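You operate a simulated robot arm through the tools that you are given. There is no shell and no other tool.

Carry out the task below with a simulated robot arm. There is one attempt and no reset: what you move stays moved.

JOB
Lower the magnet, lid the yellow plate, unclamp it and undock the fine bottle.
Fine: bottle on the pipette bench, plate left in the holder; push the feeder tray in, the green plate in it. Set down upright: fine bead bottle.
Where things are to end (x, y in the base frame): fine bead bottle within 60 mm of [200, -120].

It is judged by the outcome, as a careful person would: the job done as asked, and still so three seconds after it is handed in. It fails if anything else is knocked over, pushed out of place, dropped, spilled or broken. A push-on lid holds only when it is set on centred and level and pressed home; a screw cap is set on level and turned clockwise until tight.

ROBOT AND FRAMES
A 7-joint arm with a two-finger parallel gripper, fixed in place. Base frame: the origin is on the floor under the middle of its stand, x ahead of it, y to its left, z up; the work surface is at about z = 800. Units: mm, rad, N and s.
With the tool pointing down near the work surface it reaches from about 100 to 660 mm from the base axis. Its first joint turns from -1.152 to 1.152 rad. Payload 1.57 kg.
Tool frame: the origin (TCP) lies between the finger pads and is the grasp point; the fingertips stand 30 mm ahead of it; z points along the fingers, y is the line along which they close. Largest opening 80 mm; finger width 17, thickness 12; the body of the gripper, 40 by 82 mm, starts 80 mm behind the TCP.
Orientation is told as [roll, pitch, yaw] about the base's x, y, z axes, in that order, counted from this pose: with the fingers straight down and closing along the base's y, the tool's x points along the base's -x, its y along +y and its z along -z.

CONTROLS
- The arm moves only by the tool apply_moves. Its arguments are lists of equal length, an entry for each row: "travel": the shift along the tool's x, y, z in mm, a list of three; "rot": the turn, a rotation vector about the tool's x, y, z in rad, a list of three. In form: {"travel": [[x, y, z], ...], "rot": [[wx, wy, wz], ...]}. A call has 1 to 20 rows; each row is the pose to reach, as a shift and turn from the pose commanded when the call began, along the tool's axes at that moment. "grip" is the opening, from 0 (shut) to 1 (fully open), set as the call begins (left out, the last holds). Rows are played at 5 a second. More than 50 mm and 0.15 rad between two rows, or a gripper value outside its range, and nothing of the call is played. A pose out of reach is approached as far as the arm can. The call stops where the force on the tool passes 90 N (or 10 N more than at its start, if that is more) or the arm is blocked; 0.2 s more then pass. Each finger travels about 72 mm/s and halts on what it meets, pressing with about 24 N; the grip force reading is that of the motor and also rises with nothing between the fingers. The clock runs only during rows and for 0.2 s after the last one: add rows that repeat a pose to give the fingers time. The reply holds the time, the measured pose of the TCP, the force on the tool along the base axes, the opening and the grip force, in the units named above and with some noise, with the torque about the TCP (base axes, N m) and any sound that the robot's microphone picked up.
- Cameras (640 x 400 px; columns grow to the right, rows downward): "scene" is fixed at [43.7, 427, 1416.5]; the picture's right is [-0.86, -0.51, 0.00], its down [-0.32, 0.55, -0.77] and it looks along [0.39, -0.66, -0.64] (base axes); focal length 292 px, centre (320, 200). "wrist" rides on the gripper at [72, -7, -122] in the tool frame; the picture's right is [0.09, 1.00, 0.00], its down [-0.84, 0.08, -0.54] and it looks along [-0.54, 0.05, 0.84] (tool axes); focal length 238 px, centre (320, 200). There is no depth. A picture from a camera that has moved, and an enlarged one, comes with that camera's place and axes in the base frame and with its lens.
- camera(camera): a new picture of that camera. It takes no simulated time.
- zoom(camera, box): a new picture of the part [left, top, right, bottom] of that camera's present view, enlarged. It takes no simulated time.
- finish_job(): hands the job in; it is judged then, once.

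Nothing tells you positions but the pictures and the camera data. Unless the task says otherwise, let go and move clear before handing in.

The tools are called after "Call:" by a JSON object that holds its "api" and its "payload". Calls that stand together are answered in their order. apply_moves: Moves the arm, as the interface text tells. Its arguments: {"type":"object","properties":{"travel":{"type":"array"},"rot":{"type":"array"},"grip":{"type":"number"}},"required":["travel","rot"]} The other tools are called the same way: camera (camera) takes a picture; zoom (camera, box) takes an enlarged picture of a part of a camera's view; finish_job () hands the job in.

At the start:

```text
time: 0.0
ee_pos: [339.2, -120.0, 1180.0]
ee_rot: [0.001, -0.001, 0.0]
ft_force: [0.5, 0.4, -0.3]
ft_torque: [0.0, -0.02, -0.01]
gripper_width: 79.9
grasp_force: 0.0
```

scene: 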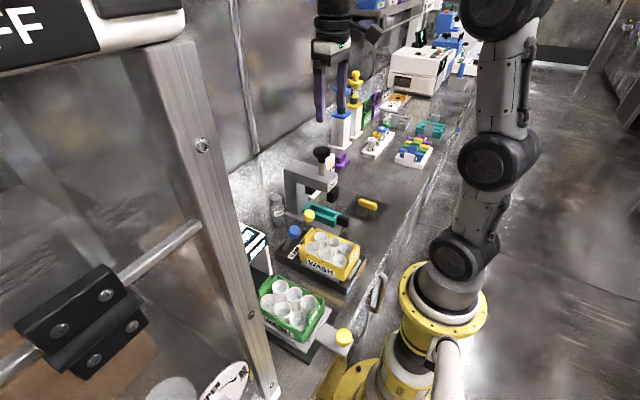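
wrist: 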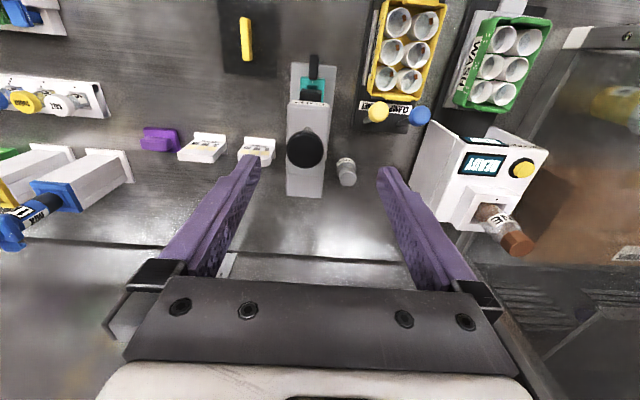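

I see a bench with a yellow plate (WASH) holder, a green plate in a feeder tray, a clamp-like device, and a dock with a bottle labelled "FINE". I'll look closer before moving anything.

Call:
{"api": "zoom", "payload": {"camera": "scene", "box": [220, 130, 400, 260]}}

Call:
{"api": "zoom", "payload": {"camera": "scene", "box": [220, 210, 400, 390]}}

Call:
{"api": "zoom", "payload": {"camera": "scene", "box": [300, 30, 500, 170]}}

Call:
{"api": "zoom", "payload": {"camera": "wrist", "box": [340, 0, 640, 260]}}

Call:
{"api": "zoom", "payload": {"camera": "wrist", "box": [0, 0, 340, 260]}}

```text
3.08 times, centred on (310, 195) of scene
camera zoom: at [43.7, 427.0, 1416.5], right [-0.86, -0.51, 0.0], down [-0.32, 0.55, -0.77], along [0.39, -0.66, -0.64], focal length 898 px, centre (351, 215)
```

zoom: 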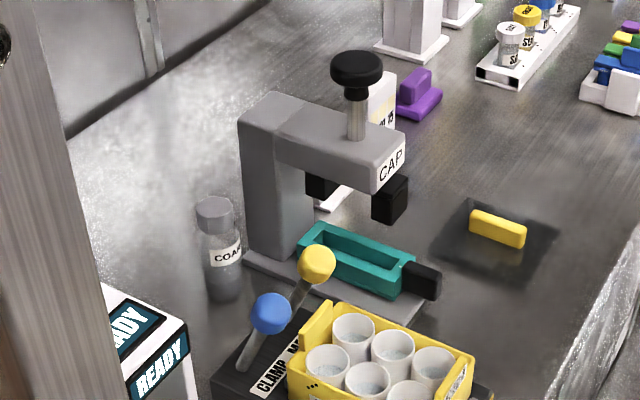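

```text
2.22 times, centred on (310, 300) of scene
camera zoom: at [43.7, 427.0, 1416.5], right [-0.86, -0.51, 0.0], down [-0.32, 0.55, -0.77], along [0.39, -0.66, -0.64], focal length 649 px, centre (342, -22)
```

zoom: 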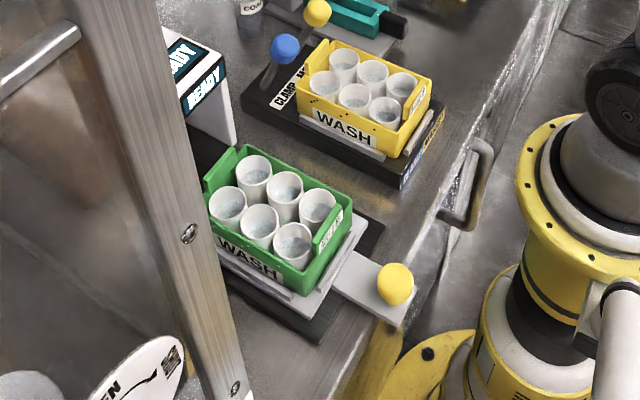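

```text
2.86 times, centred on (400, 100) of scene
camera zoom: at [43.7, 427.0, 1416.5], right [-0.86, -0.51, 0.0], down [-0.32, 0.55, -0.77], along [0.39, -0.66, -0.64], focal length 834 px, centre (91, 486)
```

zoom: 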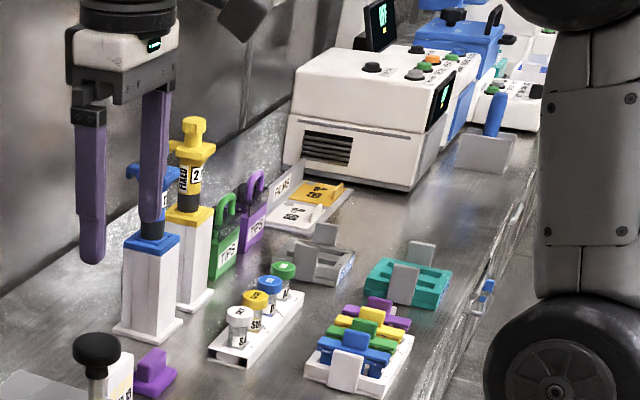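

```text
1.54 times, centred on (490, 130) of wrist
camera zoom: at [267.5, -127.6, 1303.3], right [-0.09, 1.0, 0.0], down [0.84, 0.08, 0.54], along [0.54, 0.05, -0.84], focal length 367 px, centre (58, 308)
```

zoom: 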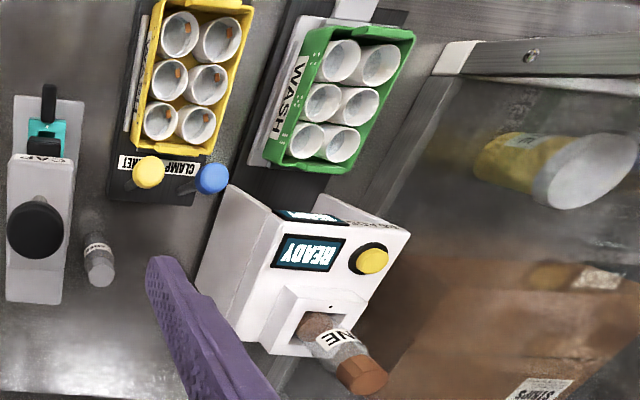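

```text
1.54 times, centred on (170, 130) of wrist
camera zoom: at [267.5, -127.6, 1303.3], right [-0.09, 1.0, 0.0], down [0.84, 0.08, 0.54], along [0.54, 0.05, -0.84], focal length 367 px, centre (551, 308)
```

zoom: 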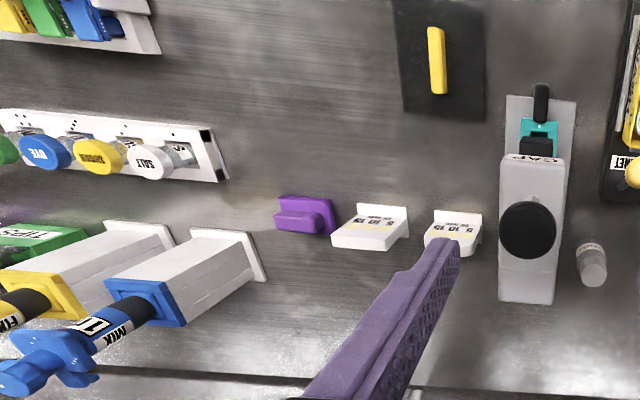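

I see the yellow plate in a holder with two levers (CLAMP/MAGNET), the green plate on the feeder tray with a yellow knob, and the READY dock with the FINE bottle. I'll retract the arm toward the base to look at these more closely.

Call:
{"api": "apply_moves", "payload": {"travel": [[40, 30, 0], [80, 60, 0], [110, 90, 0], [140, 120, 0]], "rot": [[0, 0, 0], [0, 0, 0], [0, 0, 0], [0, 0, 0]]}}

Call:
{"api": "camera", "payload": {"camera": "wrist"}}

Call:
{"api": "camera", "payload": {"camera": "scene"}}

```text
time: 1.0
ee_pos: [196.7, 1.9, 1182.2]
ee_rot: [-0.001, 0.0, -0.001]
ft_force: [0.0, 0.1, 0.5]
ft_torque: [0.01, -0.02, 0.0]
gripper_width: 79.9
grasp_force: 0.1
```

```text
taken
camera wrist: at [125.2, -5.1, 1303.6], right [-0.09, 1.0, 0.0], down [0.84, 0.08, 0.54], along [0.54, 0.05, -0.84], focal length 238 px, centre (320, 200)
```

wrist: 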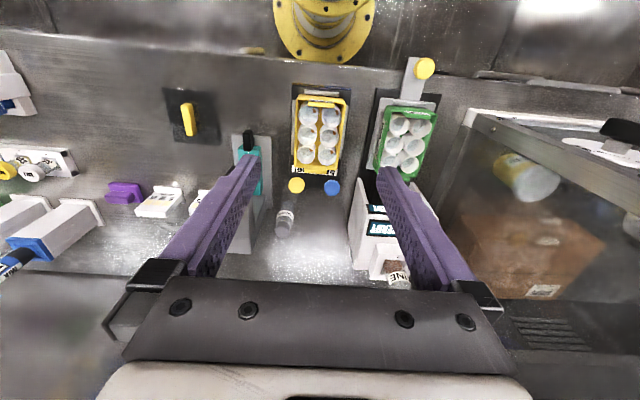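

```text
taken
```

scene: 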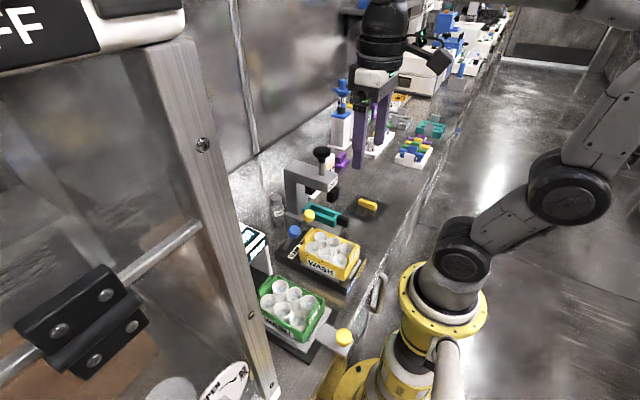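

Call:
{"api": "zoom", "payload": {"camera": "wrist", "box": [260, 80, 460, 300]}}

Call:
{"api": "zoom", "payload": {"camera": "wrist", "box": [80, 80, 280, 240]}}

Call:
{"api": "zoom", "payload": {"camera": "wrist", "box": [360, 50, 460, 120]}}

Call:
{"api": "zoom", "payload": {"camera": "scene", "box": [370, 80, 470, 180]}}

Call:
{"api": "zoom", "payload": {"camera": "scene", "box": [260, 190, 390, 300]}}

```text
1.82 times, centred on (360, 190) of wrist
camera zoom: at [125.2, -5.1, 1303.6], right [-0.09, 1.0, 0.0], down [0.84, 0.08, 0.54], along [0.54, 0.05, -0.84], focal length 433 px, centre (247, 218)
```

zoom: 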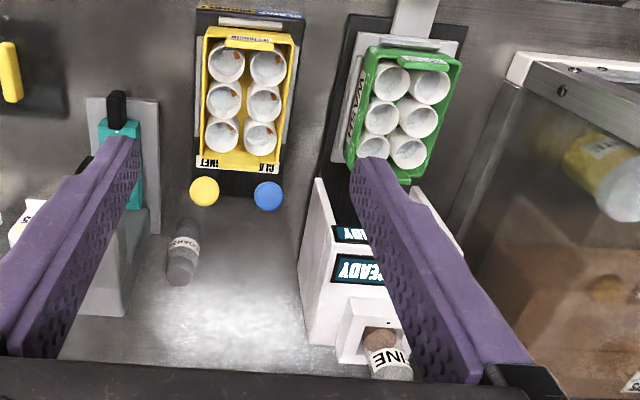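

```text
2.50 times, centred on (180, 160) of wrist
camera zoom: at [125.2, -5.1, 1303.6], right [-0.09, 1.0, 0.0], down [0.84, 0.08, 0.54], along [0.54, 0.05, -0.84], focal length 596 px, centre (670, 300)
```

zoom: 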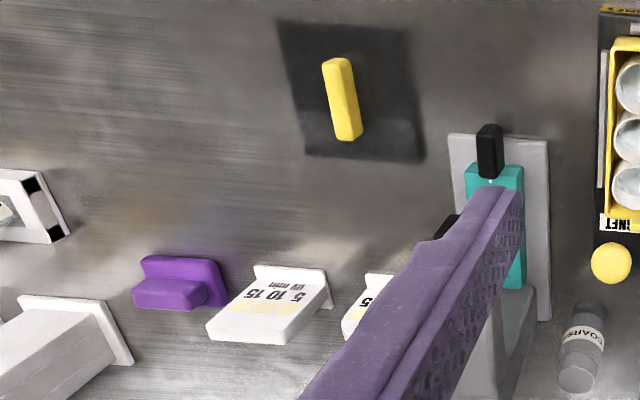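

```text
5.71 times, centred on (410, 85) of wrist
camera zoom: at [125.2, -5.1, 1303.6], right [-0.09, 1.0, 0.0], down [0.84, 0.08, 0.54], along [0.54, 0.05, -0.84], focal length 1362 px, centre (-194, 857)
```

zoom: 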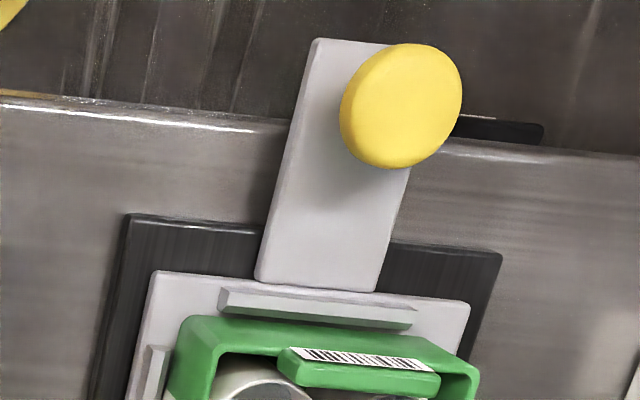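

```text
4.00 times, centred on (420, 130) of scene
camera zoom: at [43.7, 426.9, 1416.5], right [-0.86, -0.51, 0.0], down [-0.32, 0.55, -0.77], along [0.39, -0.66, -0.64], focal length 1168 px, centre (-80, 480)
```

zoom: 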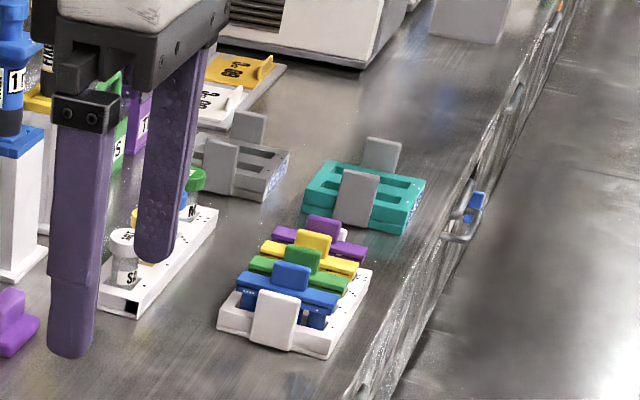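

```text
3.64 times, centred on (325, 245) of scene
camera zoom: at [43.7, 426.9, 1416.5], right [-0.86, -0.51, 0.0], down [-0.32, 0.55, -0.77], along [0.39, -0.66, -0.64], focal length 1061 px, centre (302, 36)
```

zoom: 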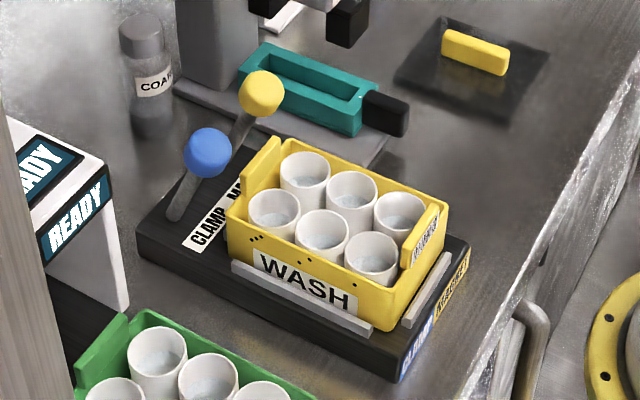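

The dark flat sheet with the yellow bar looks like the lid for the yellow plate; blue lever looks like CLAMP and yellow lever like MAGNET. I'll zoom in to check labels.

Call:
{"api": "zoom", "payload": {"camera": "wrist", "box": [280, 80, 360, 130]}}

Call:
{"api": "zoom", "payload": {"camera": "wrist", "box": [280, 150, 360, 200]}}

Call:
{"api": "zoom", "payload": {"camera": "wrist", "box": [150, 80, 230, 150]}}

Call:
{"api": "zoom", "payload": {"camera": "scene", "box": [280, 200, 370, 300]}}

Call:
{"api": "zoom", "payload": {"camera": "scene", "box": [345, 185, 395, 225]}}

```text
8.00 times, centred on (320, 105) of wrist
camera zoom: at [125.2, -5.1, 1303.6], right [-0.09, 1.0, 0.0], down [0.84, 0.08, 0.54], along [0.54, 0.05, -0.84], focal length 1907 px, centre (320, 960)
```

zoom: 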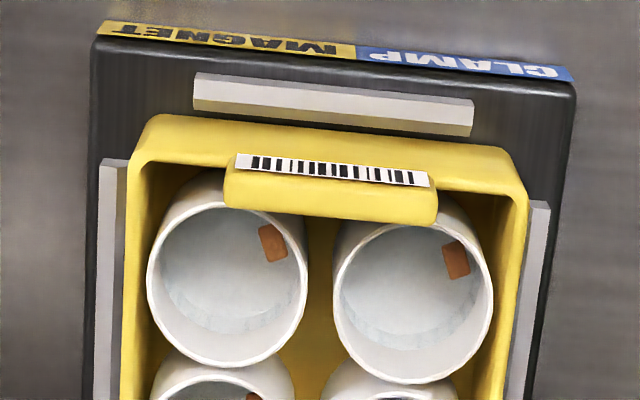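

```text
8.00 times, centred on (320, 175) of wrist
camera zoom: at [125.2, -5.1, 1303.6], right [-0.09, 1.0, 0.0], down [0.84, 0.08, 0.54], along [0.54, 0.05, -0.84], focal length 1907 px, centre (320, 400)
```

zoom: 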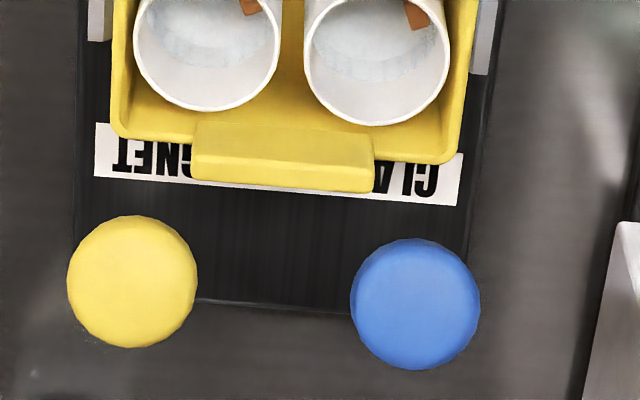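

```text
5.71 times, centred on (190, 115) of wrist
camera zoom: at [125.2, -5.1, 1303.6], right [-0.09, 1.0, 0.0], down [0.84, 0.08, 0.54], along [0.54, 0.05, -0.84], focal length 1362 px, centre (1063, 686)
```

zoom: 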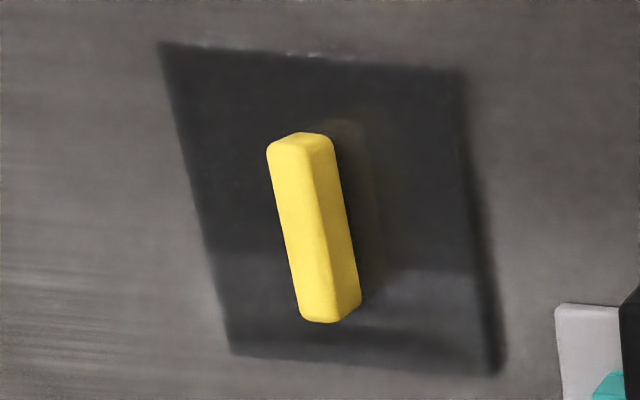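

```text
4.00 times, centred on (325, 250) of scene
camera zoom: at [43.7, 426.9, 1416.5], right [-0.86, -0.51, 0.0], down [-0.32, 0.55, -0.77], along [0.39, -0.66, -0.64], focal length 1168 px, centre (300, 0)
```

zoom: 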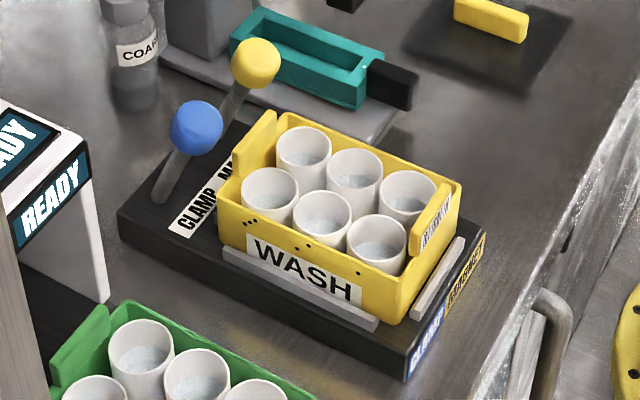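

```text
10.00 times, centred on (370, 205) of scene
camera zoom: at [43.7, 426.9, 1416.5], right [-0.86, -0.51, 0.0], down [-0.32, 0.55, -0.77], along [0.39, -0.66, -0.64], focal length 2919 px, centre (-180, 150)
```

zoom: 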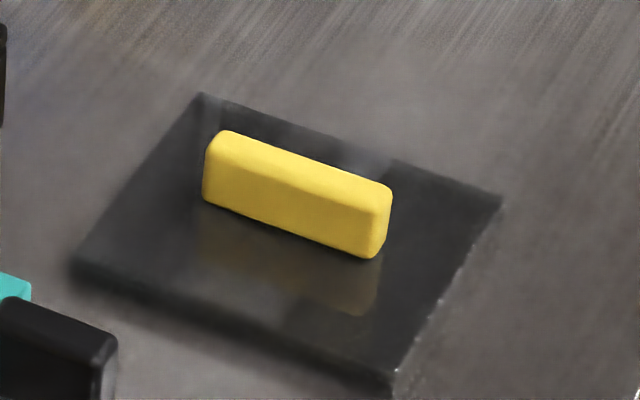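

The lid is the dark sheet with the yellow bar; yellow = MAGNET, blue = CLAMP, and both knobs lean toward the base around [347, -29/38, 911]. Next I look closer at the dock with the FINE bottle.

Call:
{"api": "apply_moves", "payload": {"travel": [[-33, 27, -4], [-66, 54, -8], [-100, 81, -12], [-133, 118, -18]], "rot": [[0, 0, 0], [0, 0, 0], [0, 0, 0], [0, 0, 0]]}}

Call:
{"api": "camera", "payload": {"camera": "wrist"}}

Call:
{"api": "zoom", "payload": {"camera": "wrist", "box": [260, 80, 460, 280]}}

```text
time: 2.0
ee_pos: [329.1, 118.0, 1202.4]
ee_rot: [0.001, 0.0, 0.001]
ft_force: [0.0, 0.0, 0.2]
ft_torque: [-0.01, 0.06, 0.02]
gripper_width: 79.8
grasp_force: 0.1
```

```text
taken
camera wrist: at [258.9, 110.8, 1323.6], right [-0.09, 1.0, 0.0], down [0.84, 0.08, 0.54], along [0.54, 0.05, -0.84], focal length 238 px, centre (320, 200)
```

wrist: 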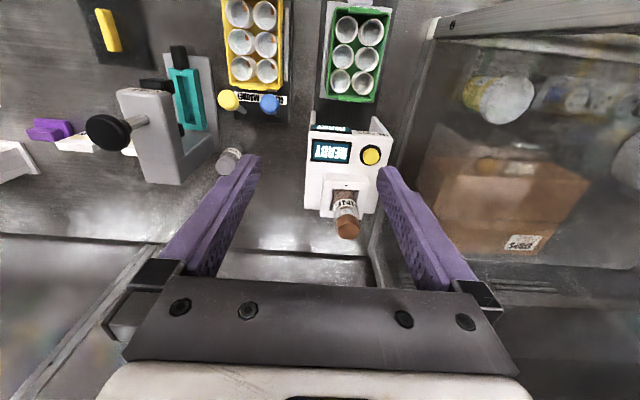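

```text
2.00 times, centred on (360, 180) of wrist
camera zoom: at [258.9, 110.8, 1323.6], right [-0.09, 1.0, 0.0], down [0.84, 0.08, 0.54], along [0.54, 0.05, -0.84], focal length 477 px, centre (240, 240)
```

zoom: 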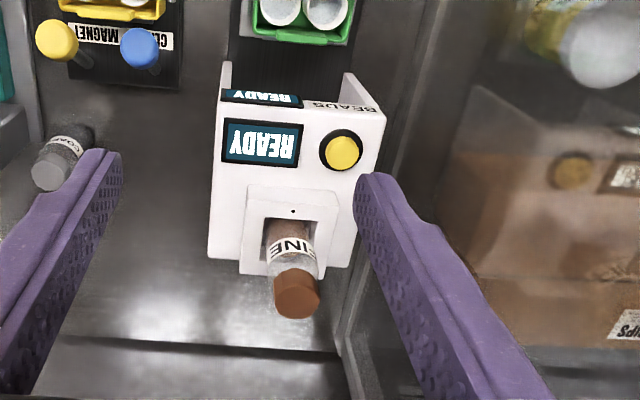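

Call:
{"api": "zoom", "payload": {"camera": "wrist", "box": [300, 110, 400, 250]}}

Call:
{"api": "zoom", "payload": {"camera": "wrist", "box": [310, 165, 370, 245]}}

Call:
{"api": "zoom", "payload": {"camera": "wrist", "box": [215, 0, 395, 125]}}

Call:
{"api": "zoom", "payload": {"camera": "wrist", "box": [80, 0, 260, 200]}}

```text
2.86 times, centred on (350, 180) of wrist
camera zoom: at [258.9, 110.8, 1323.6], right [-0.09, 1.0, 0.0], down [0.84, 0.08, 0.54], along [0.54, 0.05, -0.84], focal length 681 px, centre (234, 257)
```

zoom: 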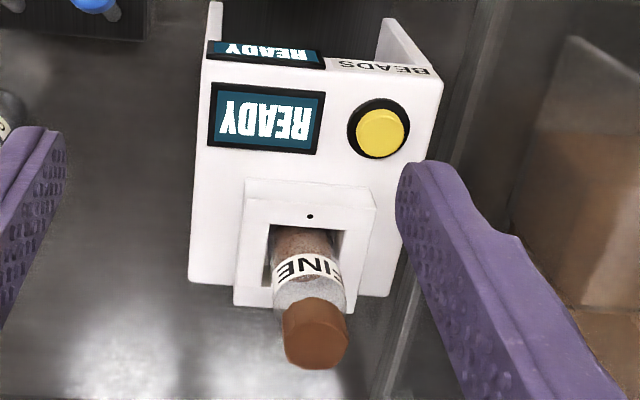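

```text
5.00 times, centred on (340, 205) of wrist
camera zoom: at [258.9, 110.8, 1323.6], right [-0.09, 1.0, 0.0], down [0.84, 0.08, 0.54], along [0.54, 0.05, -0.84], focal length 1192 px, centre (220, 175)
```

zoom: 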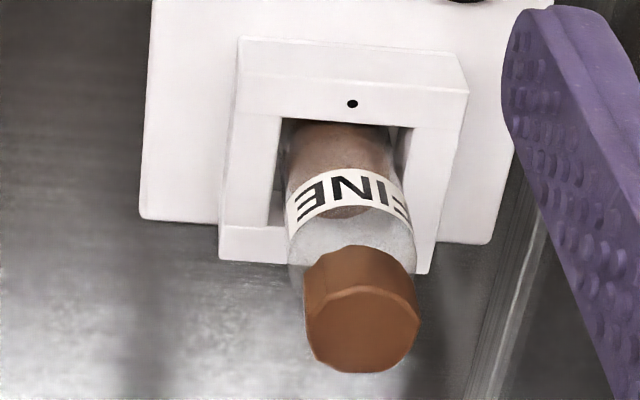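

```text
3.20 times, centred on (305, 62) of wrist
camera zoom: at [258.9, 110.8, 1323.6], right [-0.09, 1.0, 0.0], down [0.84, 0.08, 0.54], along [0.54, 0.05, -0.84], focal length 763 px, centre (368, 640)
```

zoom: 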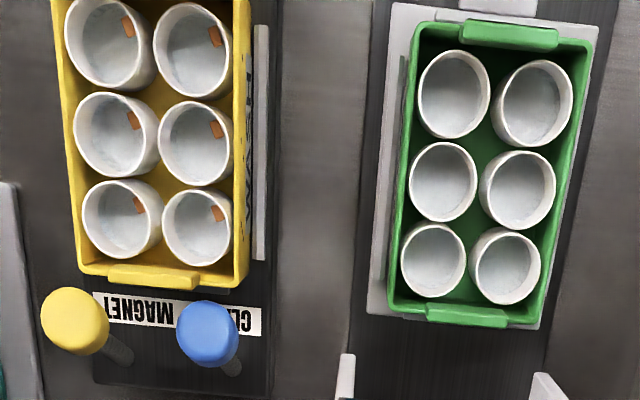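

```text
2.00 times, centred on (170, 100) of wrist
camera zoom: at [258.9, 110.8, 1323.6], right [-0.09, 1.0, 0.0], down [0.84, 0.08, 0.54], along [0.54, 0.05, -0.84], focal length 477 px, centre (620, 400)
```

zoom: 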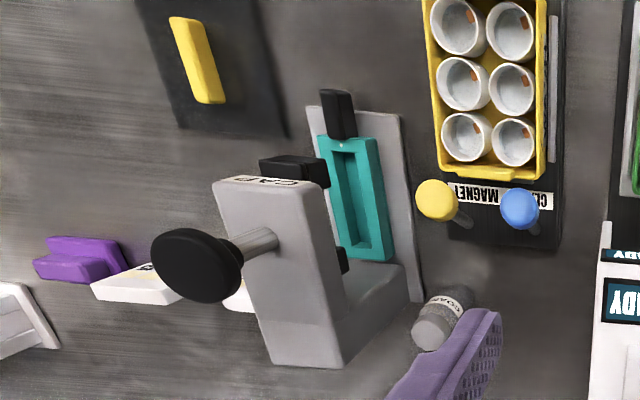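

The FINE bottle stands upright in a socket on top of the bead machine at about [477, 172], cap top near z 1059. I now want a closer look at the dark sheet with the yellow bar and at other possible lids along the bench.

Call:
{"api": "apply_moves", "payload": {"travel": [[25, -45, 0], [50, -90, 0], [75, -135, 0], [90, -180, 0], [100, -225, 20], [110, -270, 45], [115, -310, 80], [115, -340, 110]], "rot": [[0, 0, 0], [0, 0, 0], [0, 0, 0], [0, 0, 0], [0, 0, 0], [0, 0, 0], [0, 0, 0], [0, 0, 0]]}}

Call:
{"api": "camera", "payload": {"camera": "wrist"}}

Call:
{"api": "camera", "payload": {"camera": "scene"}}

```text
refused: row 1 steps farther than a row can; nothing moved
```

```text
taken
camera wrist: at [258.9, 110.8, 1323.6], right [-0.09, 1.0, 0.0], down [0.84, 0.08, 0.54], along [0.54, 0.05, -0.84], focal length 238 px, centre (320, 200)
```

wrist: 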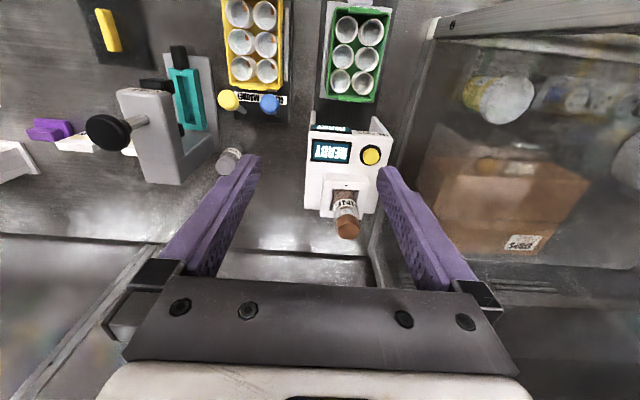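

```text
taken
```

scene: 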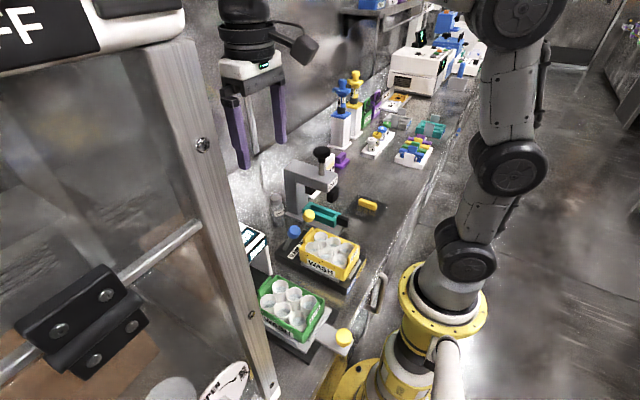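

The step was too large, so I repeat the move toward the dark sheet with shorter steps.

Call:
{"api": "apply_moves", "payload": {"travel": [[14, -42, 0], [28, -84, 5], [42, -126, 15], [56, -168, 30], [70, -210, 45], [84, -252, 60], [99, -295, 75], [114, -338, 90]], "rot": [[0, 0, 0], [0, 0, 0], [0, 0, 0], [0, 0, 0], [0, 0, 0], [0, 0, 0], [0, 0, 0], [0, 0, 0]]}}

Call:
{"api": "camera", "payload": {"camera": "wrist"}}

Call:
{"api": "camera", "payload": {"camera": "scene"}}

```text
time: 3.8
ee_pos: [218.0, -220.6, 1109.5]
ee_rot: [0.0, 0.001, 0.001]
ft_force: [-0.1, 0.0, -0.3]
ft_torque: [0.0, -0.01, 0.0]
gripper_width: 80.1
grasp_force: 0.0
```

```text
taken
camera wrist: at [147.5, -227.9, 1230.3], right [-0.09, 1.0, 0.0], down [0.84, 0.08, 0.54], along [0.54, 0.05, -0.84], focal length 238 px, centre (320, 200)
```

wrist: 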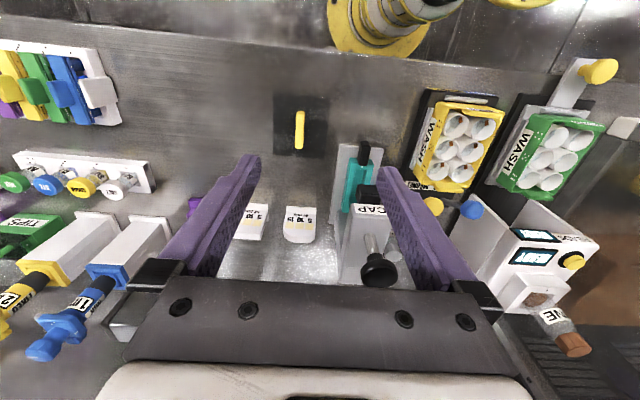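

```text
taken
```

scene: 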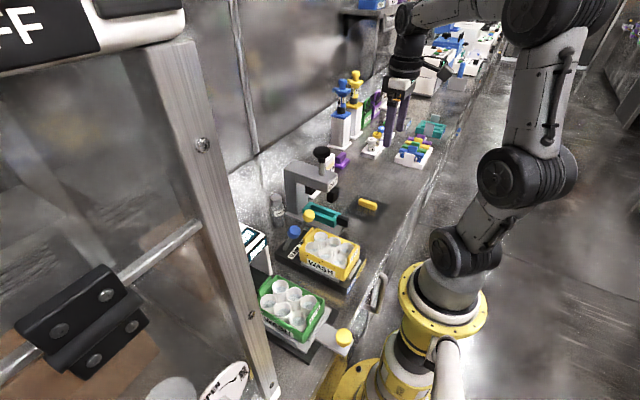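

Call:
{"api": "zoom", "payload": {"camera": "wrist", "box": [260, 80, 350, 170]}}

Call:
{"api": "zoom", "payload": {"camera": "wrist", "box": [390, 40, 640, 240]}}

Call:
{"api": "zoom", "payload": {"camera": "wrist", "box": [0, 30, 180, 230]}}

Call:
{"api": "zoom", "payload": {"camera": "wrist", "box": [180, 80, 420, 300]}}

Call:
{"api": "zoom", "payload": {"camera": "wrist", "box": [470, 190, 640, 370]}}

```text
4.44 times, centred on (305, 125) of wrist
camera zoom: at [147.5, -227.9, 1230.3], right [-0.09, 1.0, 0.0], down [0.84, 0.08, 0.54], along [0.54, 0.05, -0.84], focal length 1059 px, centre (387, 533)
```

zoom: 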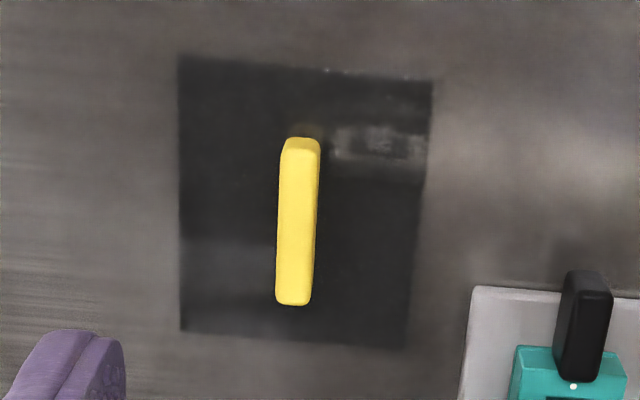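

```text
2.00 times, centred on (515, 140) of wrist
camera zoom: at [147.5, -227.9, 1230.3], right [-0.09, 1.0, 0.0], down [0.84, 0.08, 0.54], along [0.54, 0.05, -0.84], focal length 477 px, centre (-70, 320)
```

zoom: 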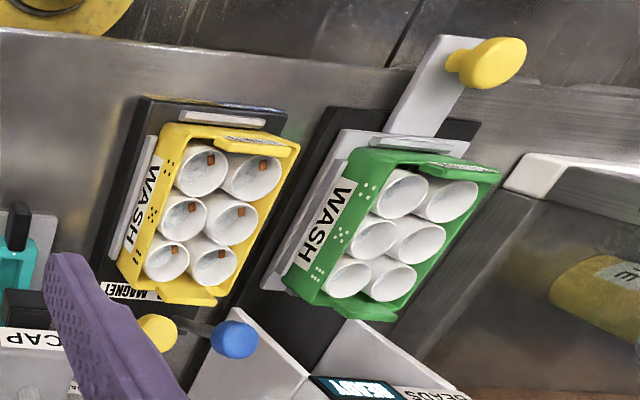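

```text
2.00 times, centred on (90, 130) of wrist
camera zoom: at [147.5, -227.9, 1230.3], right [-0.09, 1.0, 0.0], down [0.84, 0.08, 0.54], along [0.54, 0.05, -0.84], focal length 477 px, centre (780, 340)
```

zoom: 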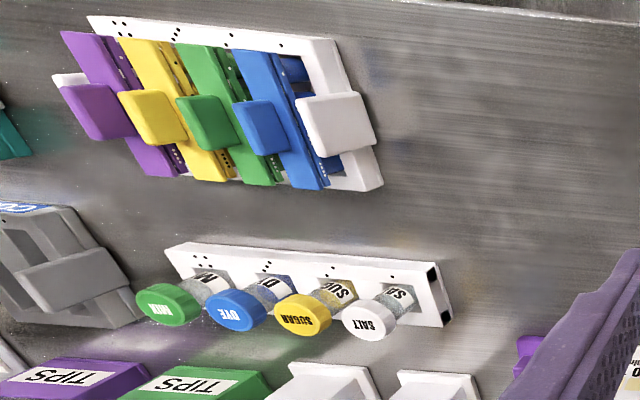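

```text
1.82 times, centred on (300, 190) of wrist
camera zoom: at [147.5, -227.9, 1230.3], right [-0.09, 1.0, 0.0], down [0.84, 0.08, 0.54], along [0.54, 0.05, -0.84], focal length 433 px, centre (356, 218)
```

zoom: 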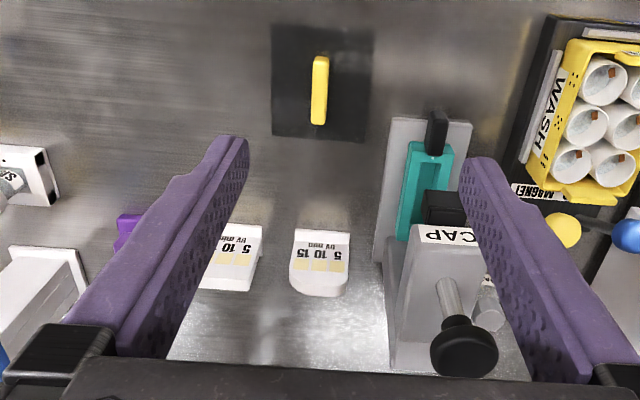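

```text
2.22 times, centred on (555, 280) of wrist
camera zoom: at [147.5, -227.9, 1230.3], right [-0.09, 1.0, 0.0], down [0.84, 0.08, 0.54], along [0.54, 0.05, -0.84], focal length 530 px, centre (-202, 22)
```

zoom: 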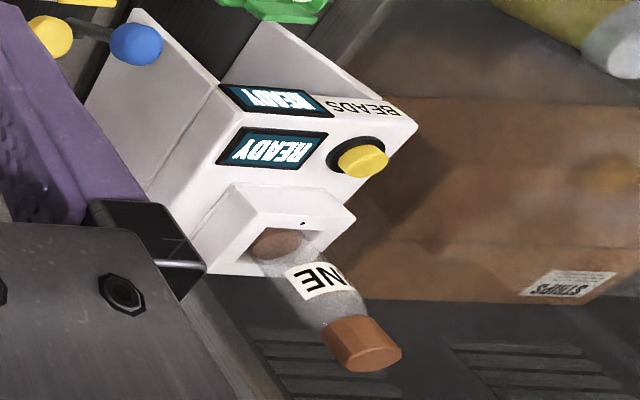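

Call:
{"api": "zoom", "payload": {"camera": "scene", "box": [370, 30, 480, 130]}}

Call:
{"api": "zoom", "payload": {"camera": "scene", "box": [375, 85, 455, 175]}}

Call:
{"api": "zoom", "payload": {"camera": "scene", "box": [270, 140, 350, 230]}}

Call:
{"api": "zoom", "payload": {"camera": "scene", "box": [340, 180, 400, 240]}}

```text
4.00 times, centred on (425, 80) of scene
camera zoom: at [43.7, 427.0, 1416.5], right [-0.86, -0.51, 0.0], down [-0.32, 0.55, -0.77], along [0.39, -0.66, -0.64], focal length 1168 px, centre (-100, 680)
```

zoom: 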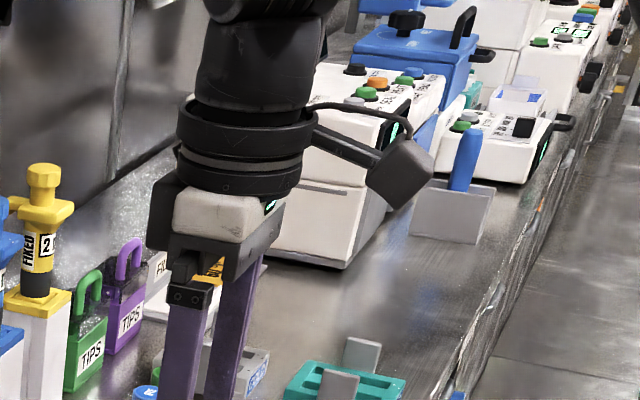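

```text
4.44 times, centred on (415, 130) of scene
camera zoom: at [43.7, 427.0, 1416.5], right [-0.86, -0.51, 0.0], down [-0.32, 0.55, -0.77], along [0.39, -0.66, -0.64], focal length 1297 px, centre (-102, 511)
```

zoom: 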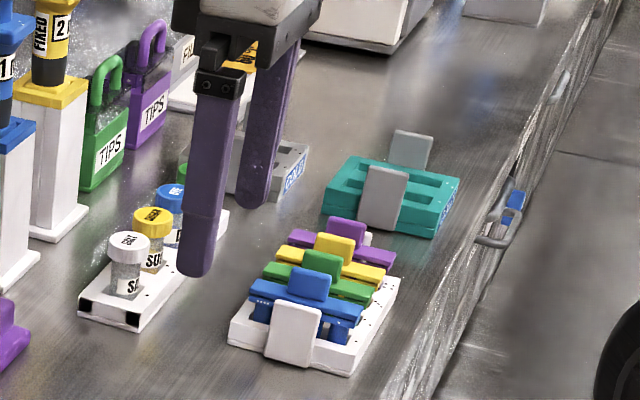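

```text
4.44 times, centred on (310, 185) of scene
camera zoom: at [43.7, 427.0, 1416.5], right [-0.86, -0.51, 0.0], down [-0.32, 0.55, -0.77], along [0.39, -0.66, -0.64], focal length 1297 px, centre (364, 267)
```

zoom: 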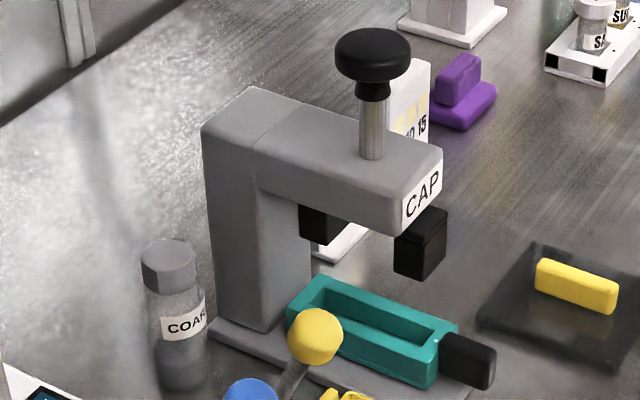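

```text
6.67 times, centred on (370, 210) of scene
camera zoom: at [43.7, 427.0, 1416.5], right [-0.86, -0.51, 0.0], down [-0.32, 0.55, -0.77], along [0.39, -0.66, -0.64], focal length 1946 px, centre (-13, 133)
```

zoom: 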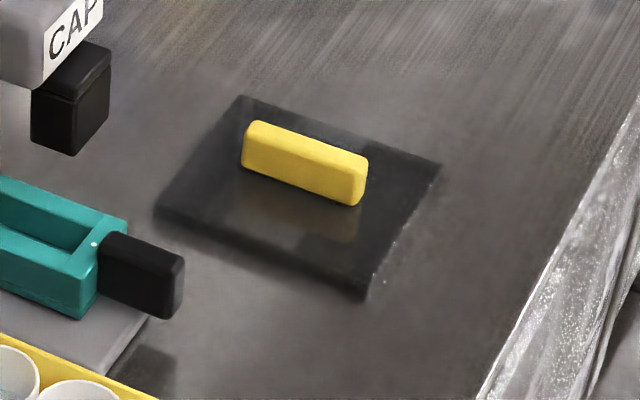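

The dark sheet with the yellow bar seems to be the only lid. I'll measure it and the plate from directly overhead to compare sizes.

Call:
{"api": "apply_moves", "payload": {"travel": [[-42, -10, 0], [-84, -20, 0], [-126, -28, 0], [-126, -28, 0]], "rot": [[0, 0, 0], [0, 0, 0], [0, 0, 0], [0, 0, 0]]}}

Call:
{"api": "camera", "payload": {"camera": "wrist"}}

Call:
{"api": "zoom", "payload": {"camera": "wrist", "box": [265, 0, 375, 100]}}

Call:
{"api": "zoom", "payload": {"camera": "wrist", "box": [295, 15, 345, 75]}}

```text
time: 4.8
ee_pos: [345.8, -247.3, 1109.4]
ee_rot: [0.0, 0.0, 0.0]
ft_force: [-0.3, 0.8, -0.5]
ft_torque: [0.05, -0.01, 0.04]
gripper_width: 80.1
grasp_force: 0.1
```

```text
taken
camera wrist: at [274.3, -254.9, 1231.3], right [-0.09, 1.0, 0.0], down [0.84, 0.08, 0.54], along [0.54, 0.05, -0.84], focal length 238 px, centre (320, 200)
```

wrist: 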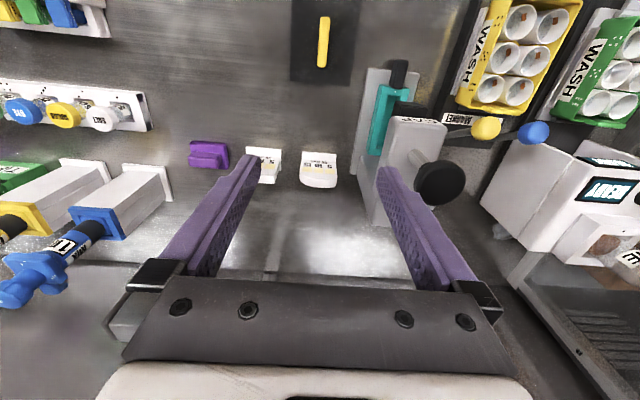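

```text
4.00 times, centred on (320, 50) of wrist
camera zoom: at [274.3, -254.9, 1231.3], right [-0.09, 1.0, 0.0], down [0.84, 0.08, 0.54], along [0.54, 0.05, -0.84], focal length 953 px, centre (320, 800)
```

zoom: 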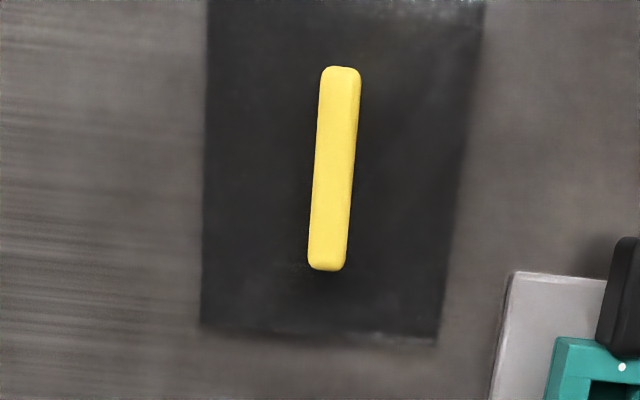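

```text
6.67 times, centred on (320, 45) of wrist
camera zoom: at [274.3, -254.9, 1231.3], right [-0.09, 1.0, 0.0], down [0.84, 0.08, 0.54], along [0.54, 0.05, -0.84], focal length 1589 px, centre (320, 1233)
```

zoom: 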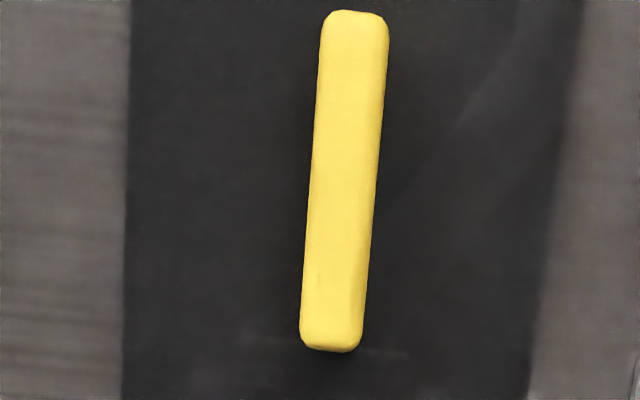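

The lid lies squared to the axes, centred near [271, -251], about 107 × 96 mm with a bar handle along x. Now the same overhead view of the yellow plate.

Call:
{"api": "apply_moves", "payload": {"travel": [[0, 0, -30], [1, 43, -30], [2, 86, -30], [3, 129, -30], [4, 172, -30], [5, 215, -30], [7, 258, -30], [7, 258, -30]], "rot": [[0, 0, 0], [0, 0, 0], [0, 0, 0], [0, 0, 0], [0, 0, 0], [0, 0, 0], [0, 0, 0], [0, 0, 0]]}}

Call:
{"api": "camera", "payload": {"camera": "wrist"}}

Call:
{"api": "zoom", "payload": {"camera": "wrist", "box": [255, 0, 385, 80]}}

Call:
{"api": "zoom", "payload": {"camera": "wrist", "box": [270, 70, 370, 150]}}

Call:
{"api": "zoom", "payload": {"camera": "scene", "box": [290, 210, 370, 290]}}

```text
time: 6.6
ee_pos: [334.5, 11.6, 1137.2]
ee_rot: [0.0, 0.0, 0.001]
ft_force: [0.2, 0.8, 0.3]
ft_torque: [-0.01, -0.01, 0.0]
gripper_width: 79.9
grasp_force: 0.1
```

```text
taken
camera wrist: at [264.0, 5.0, 1260.0], right [-0.09, 1.0, 0.0], down [0.84, 0.08, 0.54], along [0.54, 0.05, -0.84], focal length 238 px, centre (320, 200)
```

wrist: 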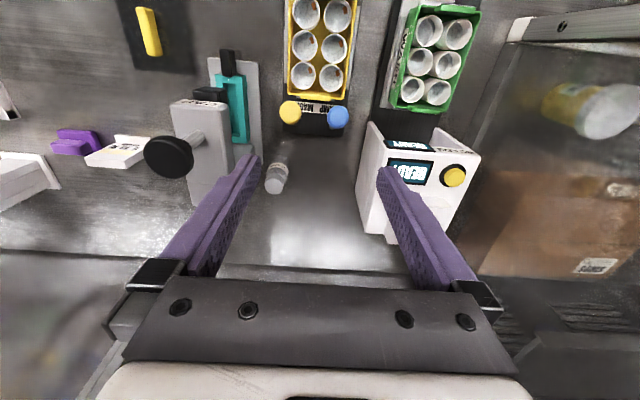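

```text
4.92 times, centred on (320, 40) of wrist
camera zoom: at [264.0, 5.0, 1260.0], right [-0.09, 1.0, 0.0], down [0.84, 0.08, 0.54], along [0.54, 0.05, -0.84], focal length 1173 px, centre (320, 988)
```

zoom: 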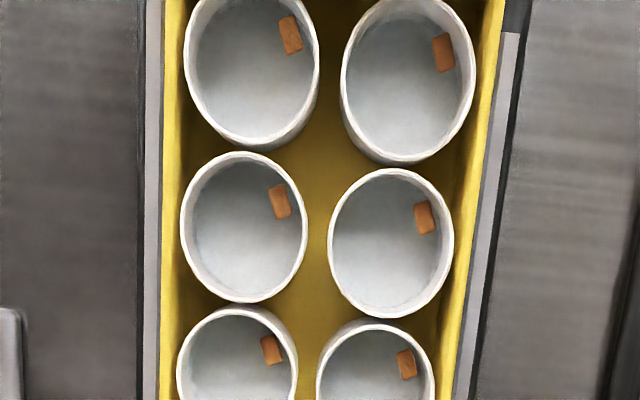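

```text
5.00 times, centred on (320, 110) of wrist
camera zoom: at [264.0, 5.0, 1260.0], right [-0.09, 1.0, 0.0], down [0.84, 0.08, 0.54], along [0.54, 0.05, -0.84], focal length 1192 px, centre (320, 650)
```

zoom: 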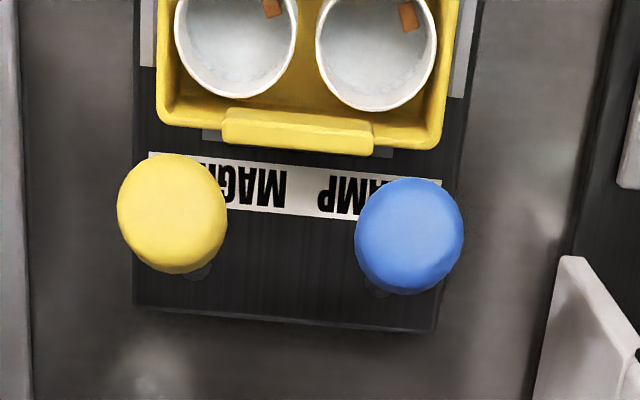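

```text
5.00 times, centred on (330, 250) of scene
camera zoom: at [43.7, 427.0, 1416.5], right [-0.86, -0.51, 0.0], down [-0.32, 0.55, -0.77], along [0.39, -0.66, -0.64], focal length 1459 px, centre (270, -50)
```

zoom: 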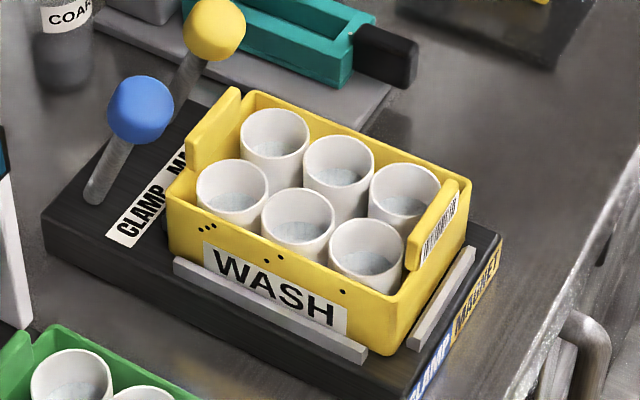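

The plate rim is at about z 873 spanning x 201–327, y −39–47, and the lid fits between its end tabs. The yellow MAGNET knob is at about [346, -29, 911], leaning toward the base; I close the fingers and come down on its base side to push it over.

Call:
{"api": "apply_moves", "payload": {"travel": [[17, -20, 0], [34.5, -41, 0], [34.5, -41, 45], [34.5, -41, 90], [34.5, -41, 135], [34.5, -41, 175], [34.5, -41, 209], [34.5, -41, 209]], "rot": [[0, 0, 0], [0, 0, 0], [0, 0, 0], [0, 0, 0], [0, 0, 0], [0, 0, 0], [0, 0, 0], [0, 0, 0]], "grip": 0}}

Call:
{"api": "camera", "payload": {"camera": "wrist"}}

Call:
{"api": "zoom", "payload": {"camera": "scene", "box": [260, 170, 400, 290]}}

```text
time: 8.4
ee_pos: [306.4, -30.8, 932.8]
ee_rot: [0.0, -0.001, 0.002]
ft_force: [0.3, 0.2, 1.1]
ft_torque: [0.0, 0.0, 0.03]
gripper_width: 0.0
grasp_force: 21.2
```

```text
taken
camera wrist: at [234.8, -37.9, 1055.2], right [-0.09, 1.0, 0.0], down [0.84, 0.08, 0.54], along [0.54, 0.05, -0.84], focal length 238 px, centre (320, 200)
```

wrist: 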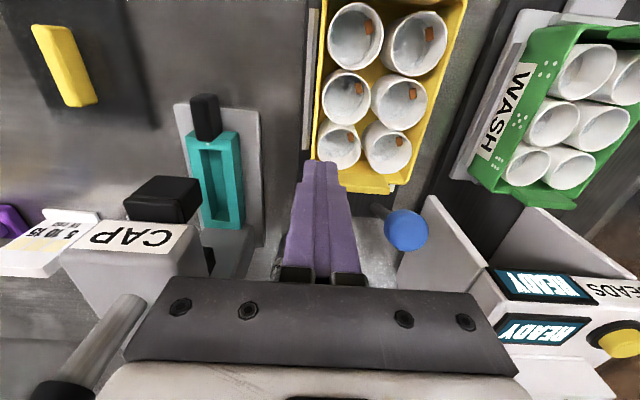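

```text
3.33 times, centred on (330, 230) of scene
camera zoom: at [43.7, 427.0, 1416.5], right [-0.86, -0.51, 0.0], down [-0.32, 0.55, -0.77], along [0.39, -0.66, -0.64], focal length 973 px, centre (287, 100)
```

zoom: 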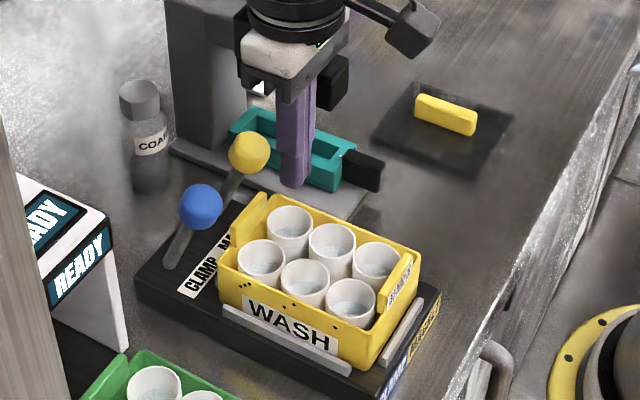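

The fingers are closed and stand just base-side of the yellow knob. I check the pose noise with a tiny hold, then push the knob toward +x in small steps.

Call:
{"api": "apply_moves", "payload": {"travel": [[0, 0, 0], [0, 0, 0]], "rot": [[0, 0, 0], [0, 0, 0]]}}

Call:
{"api": "zoom", "payload": {"camera": "wrist", "box": [240, 150, 440, 290]}}

```text
time: 9.0
ee_pos: [307.4, -30.9, 933.7]
ee_rot: [0.001, 0.001, 0.0]
ft_force: [-0.7, 0.4, 0.5]
ft_torque: [-0.01, 0.01, -0.01]
gripper_width: 0.0
grasp_force: 21.0
```

```text
2.86 times, centred on (340, 220) of wrist
camera zoom: at [235.0, -38.0, 1055.6], right [-0.09, 1.0, 0.0], down [0.84, 0.08, 0.54], along [0.54, 0.05, -0.84], focal length 681 px, centre (263, 143)
```

zoom: 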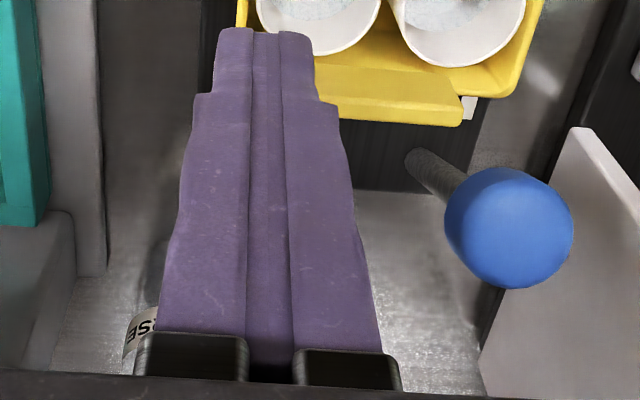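

Call:
{"api": "apply_moves", "payload": {"travel": [[0, 0, 5], [-8, 0, 5], [-16, 0, 5], [-24, 0, 5], [-32, 0, 5], [-40, 0, 5], [-48, 0, 5], [-56, 0, 5], [-62, 0, 5], [-62, 0, 5]], "rot": [[0, 0, 0], [0, 0, 0], [0, 0, 0], [0, 0, 0], [0, 0, 0], [0, 0, 0], [0, 0, 0], [0, 0, 0], [0, 0, 0], [0, 0, 0]]}}

Call:
{"api": "zoom", "payload": {"camera": "scene", "box": [260, 170, 400, 290]}}

Call:
{"api": "camera", "payload": {"camera": "wrist"}}

```text
time: 11.2
ee_pos: [363.9, -30.7, 927.1]
ee_rot: [-0.001, 0.002, 0.001]
ft_force: [0.0, -0.3, -0.3]
ft_torque: [0.04, 0.0, -0.01]
gripper_width: 0.0
grasp_force: 21.6
```

```text
3.33 times, centred on (330, 230) of scene
camera zoom: at [43.7, 427.0, 1416.5], right [-0.86, -0.51, 0.0], down [-0.32, 0.55, -0.77], along [0.39, -0.66, -0.64], focal length 973 px, centre (287, 100)
```

zoom: 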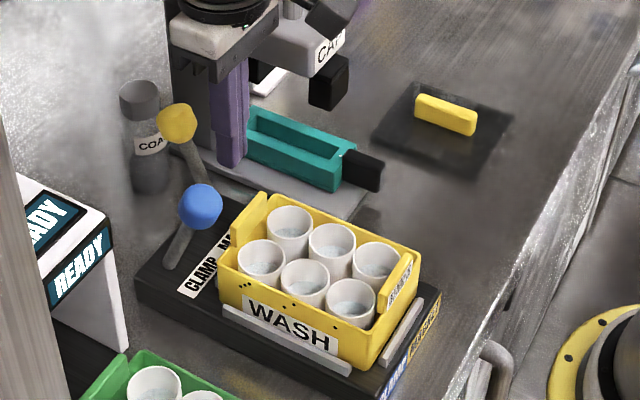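

```text
taken
camera wrist: at [292.1, -38.7, 1048.0], right [-0.09, 1.0, 0.0], down [0.84, 0.08, 0.54], along [0.54, 0.05, -0.84], focal length 238 px, centre (320, 200)
```

wrist: 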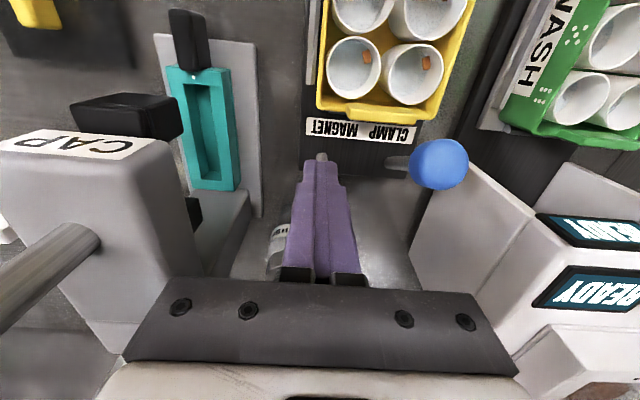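

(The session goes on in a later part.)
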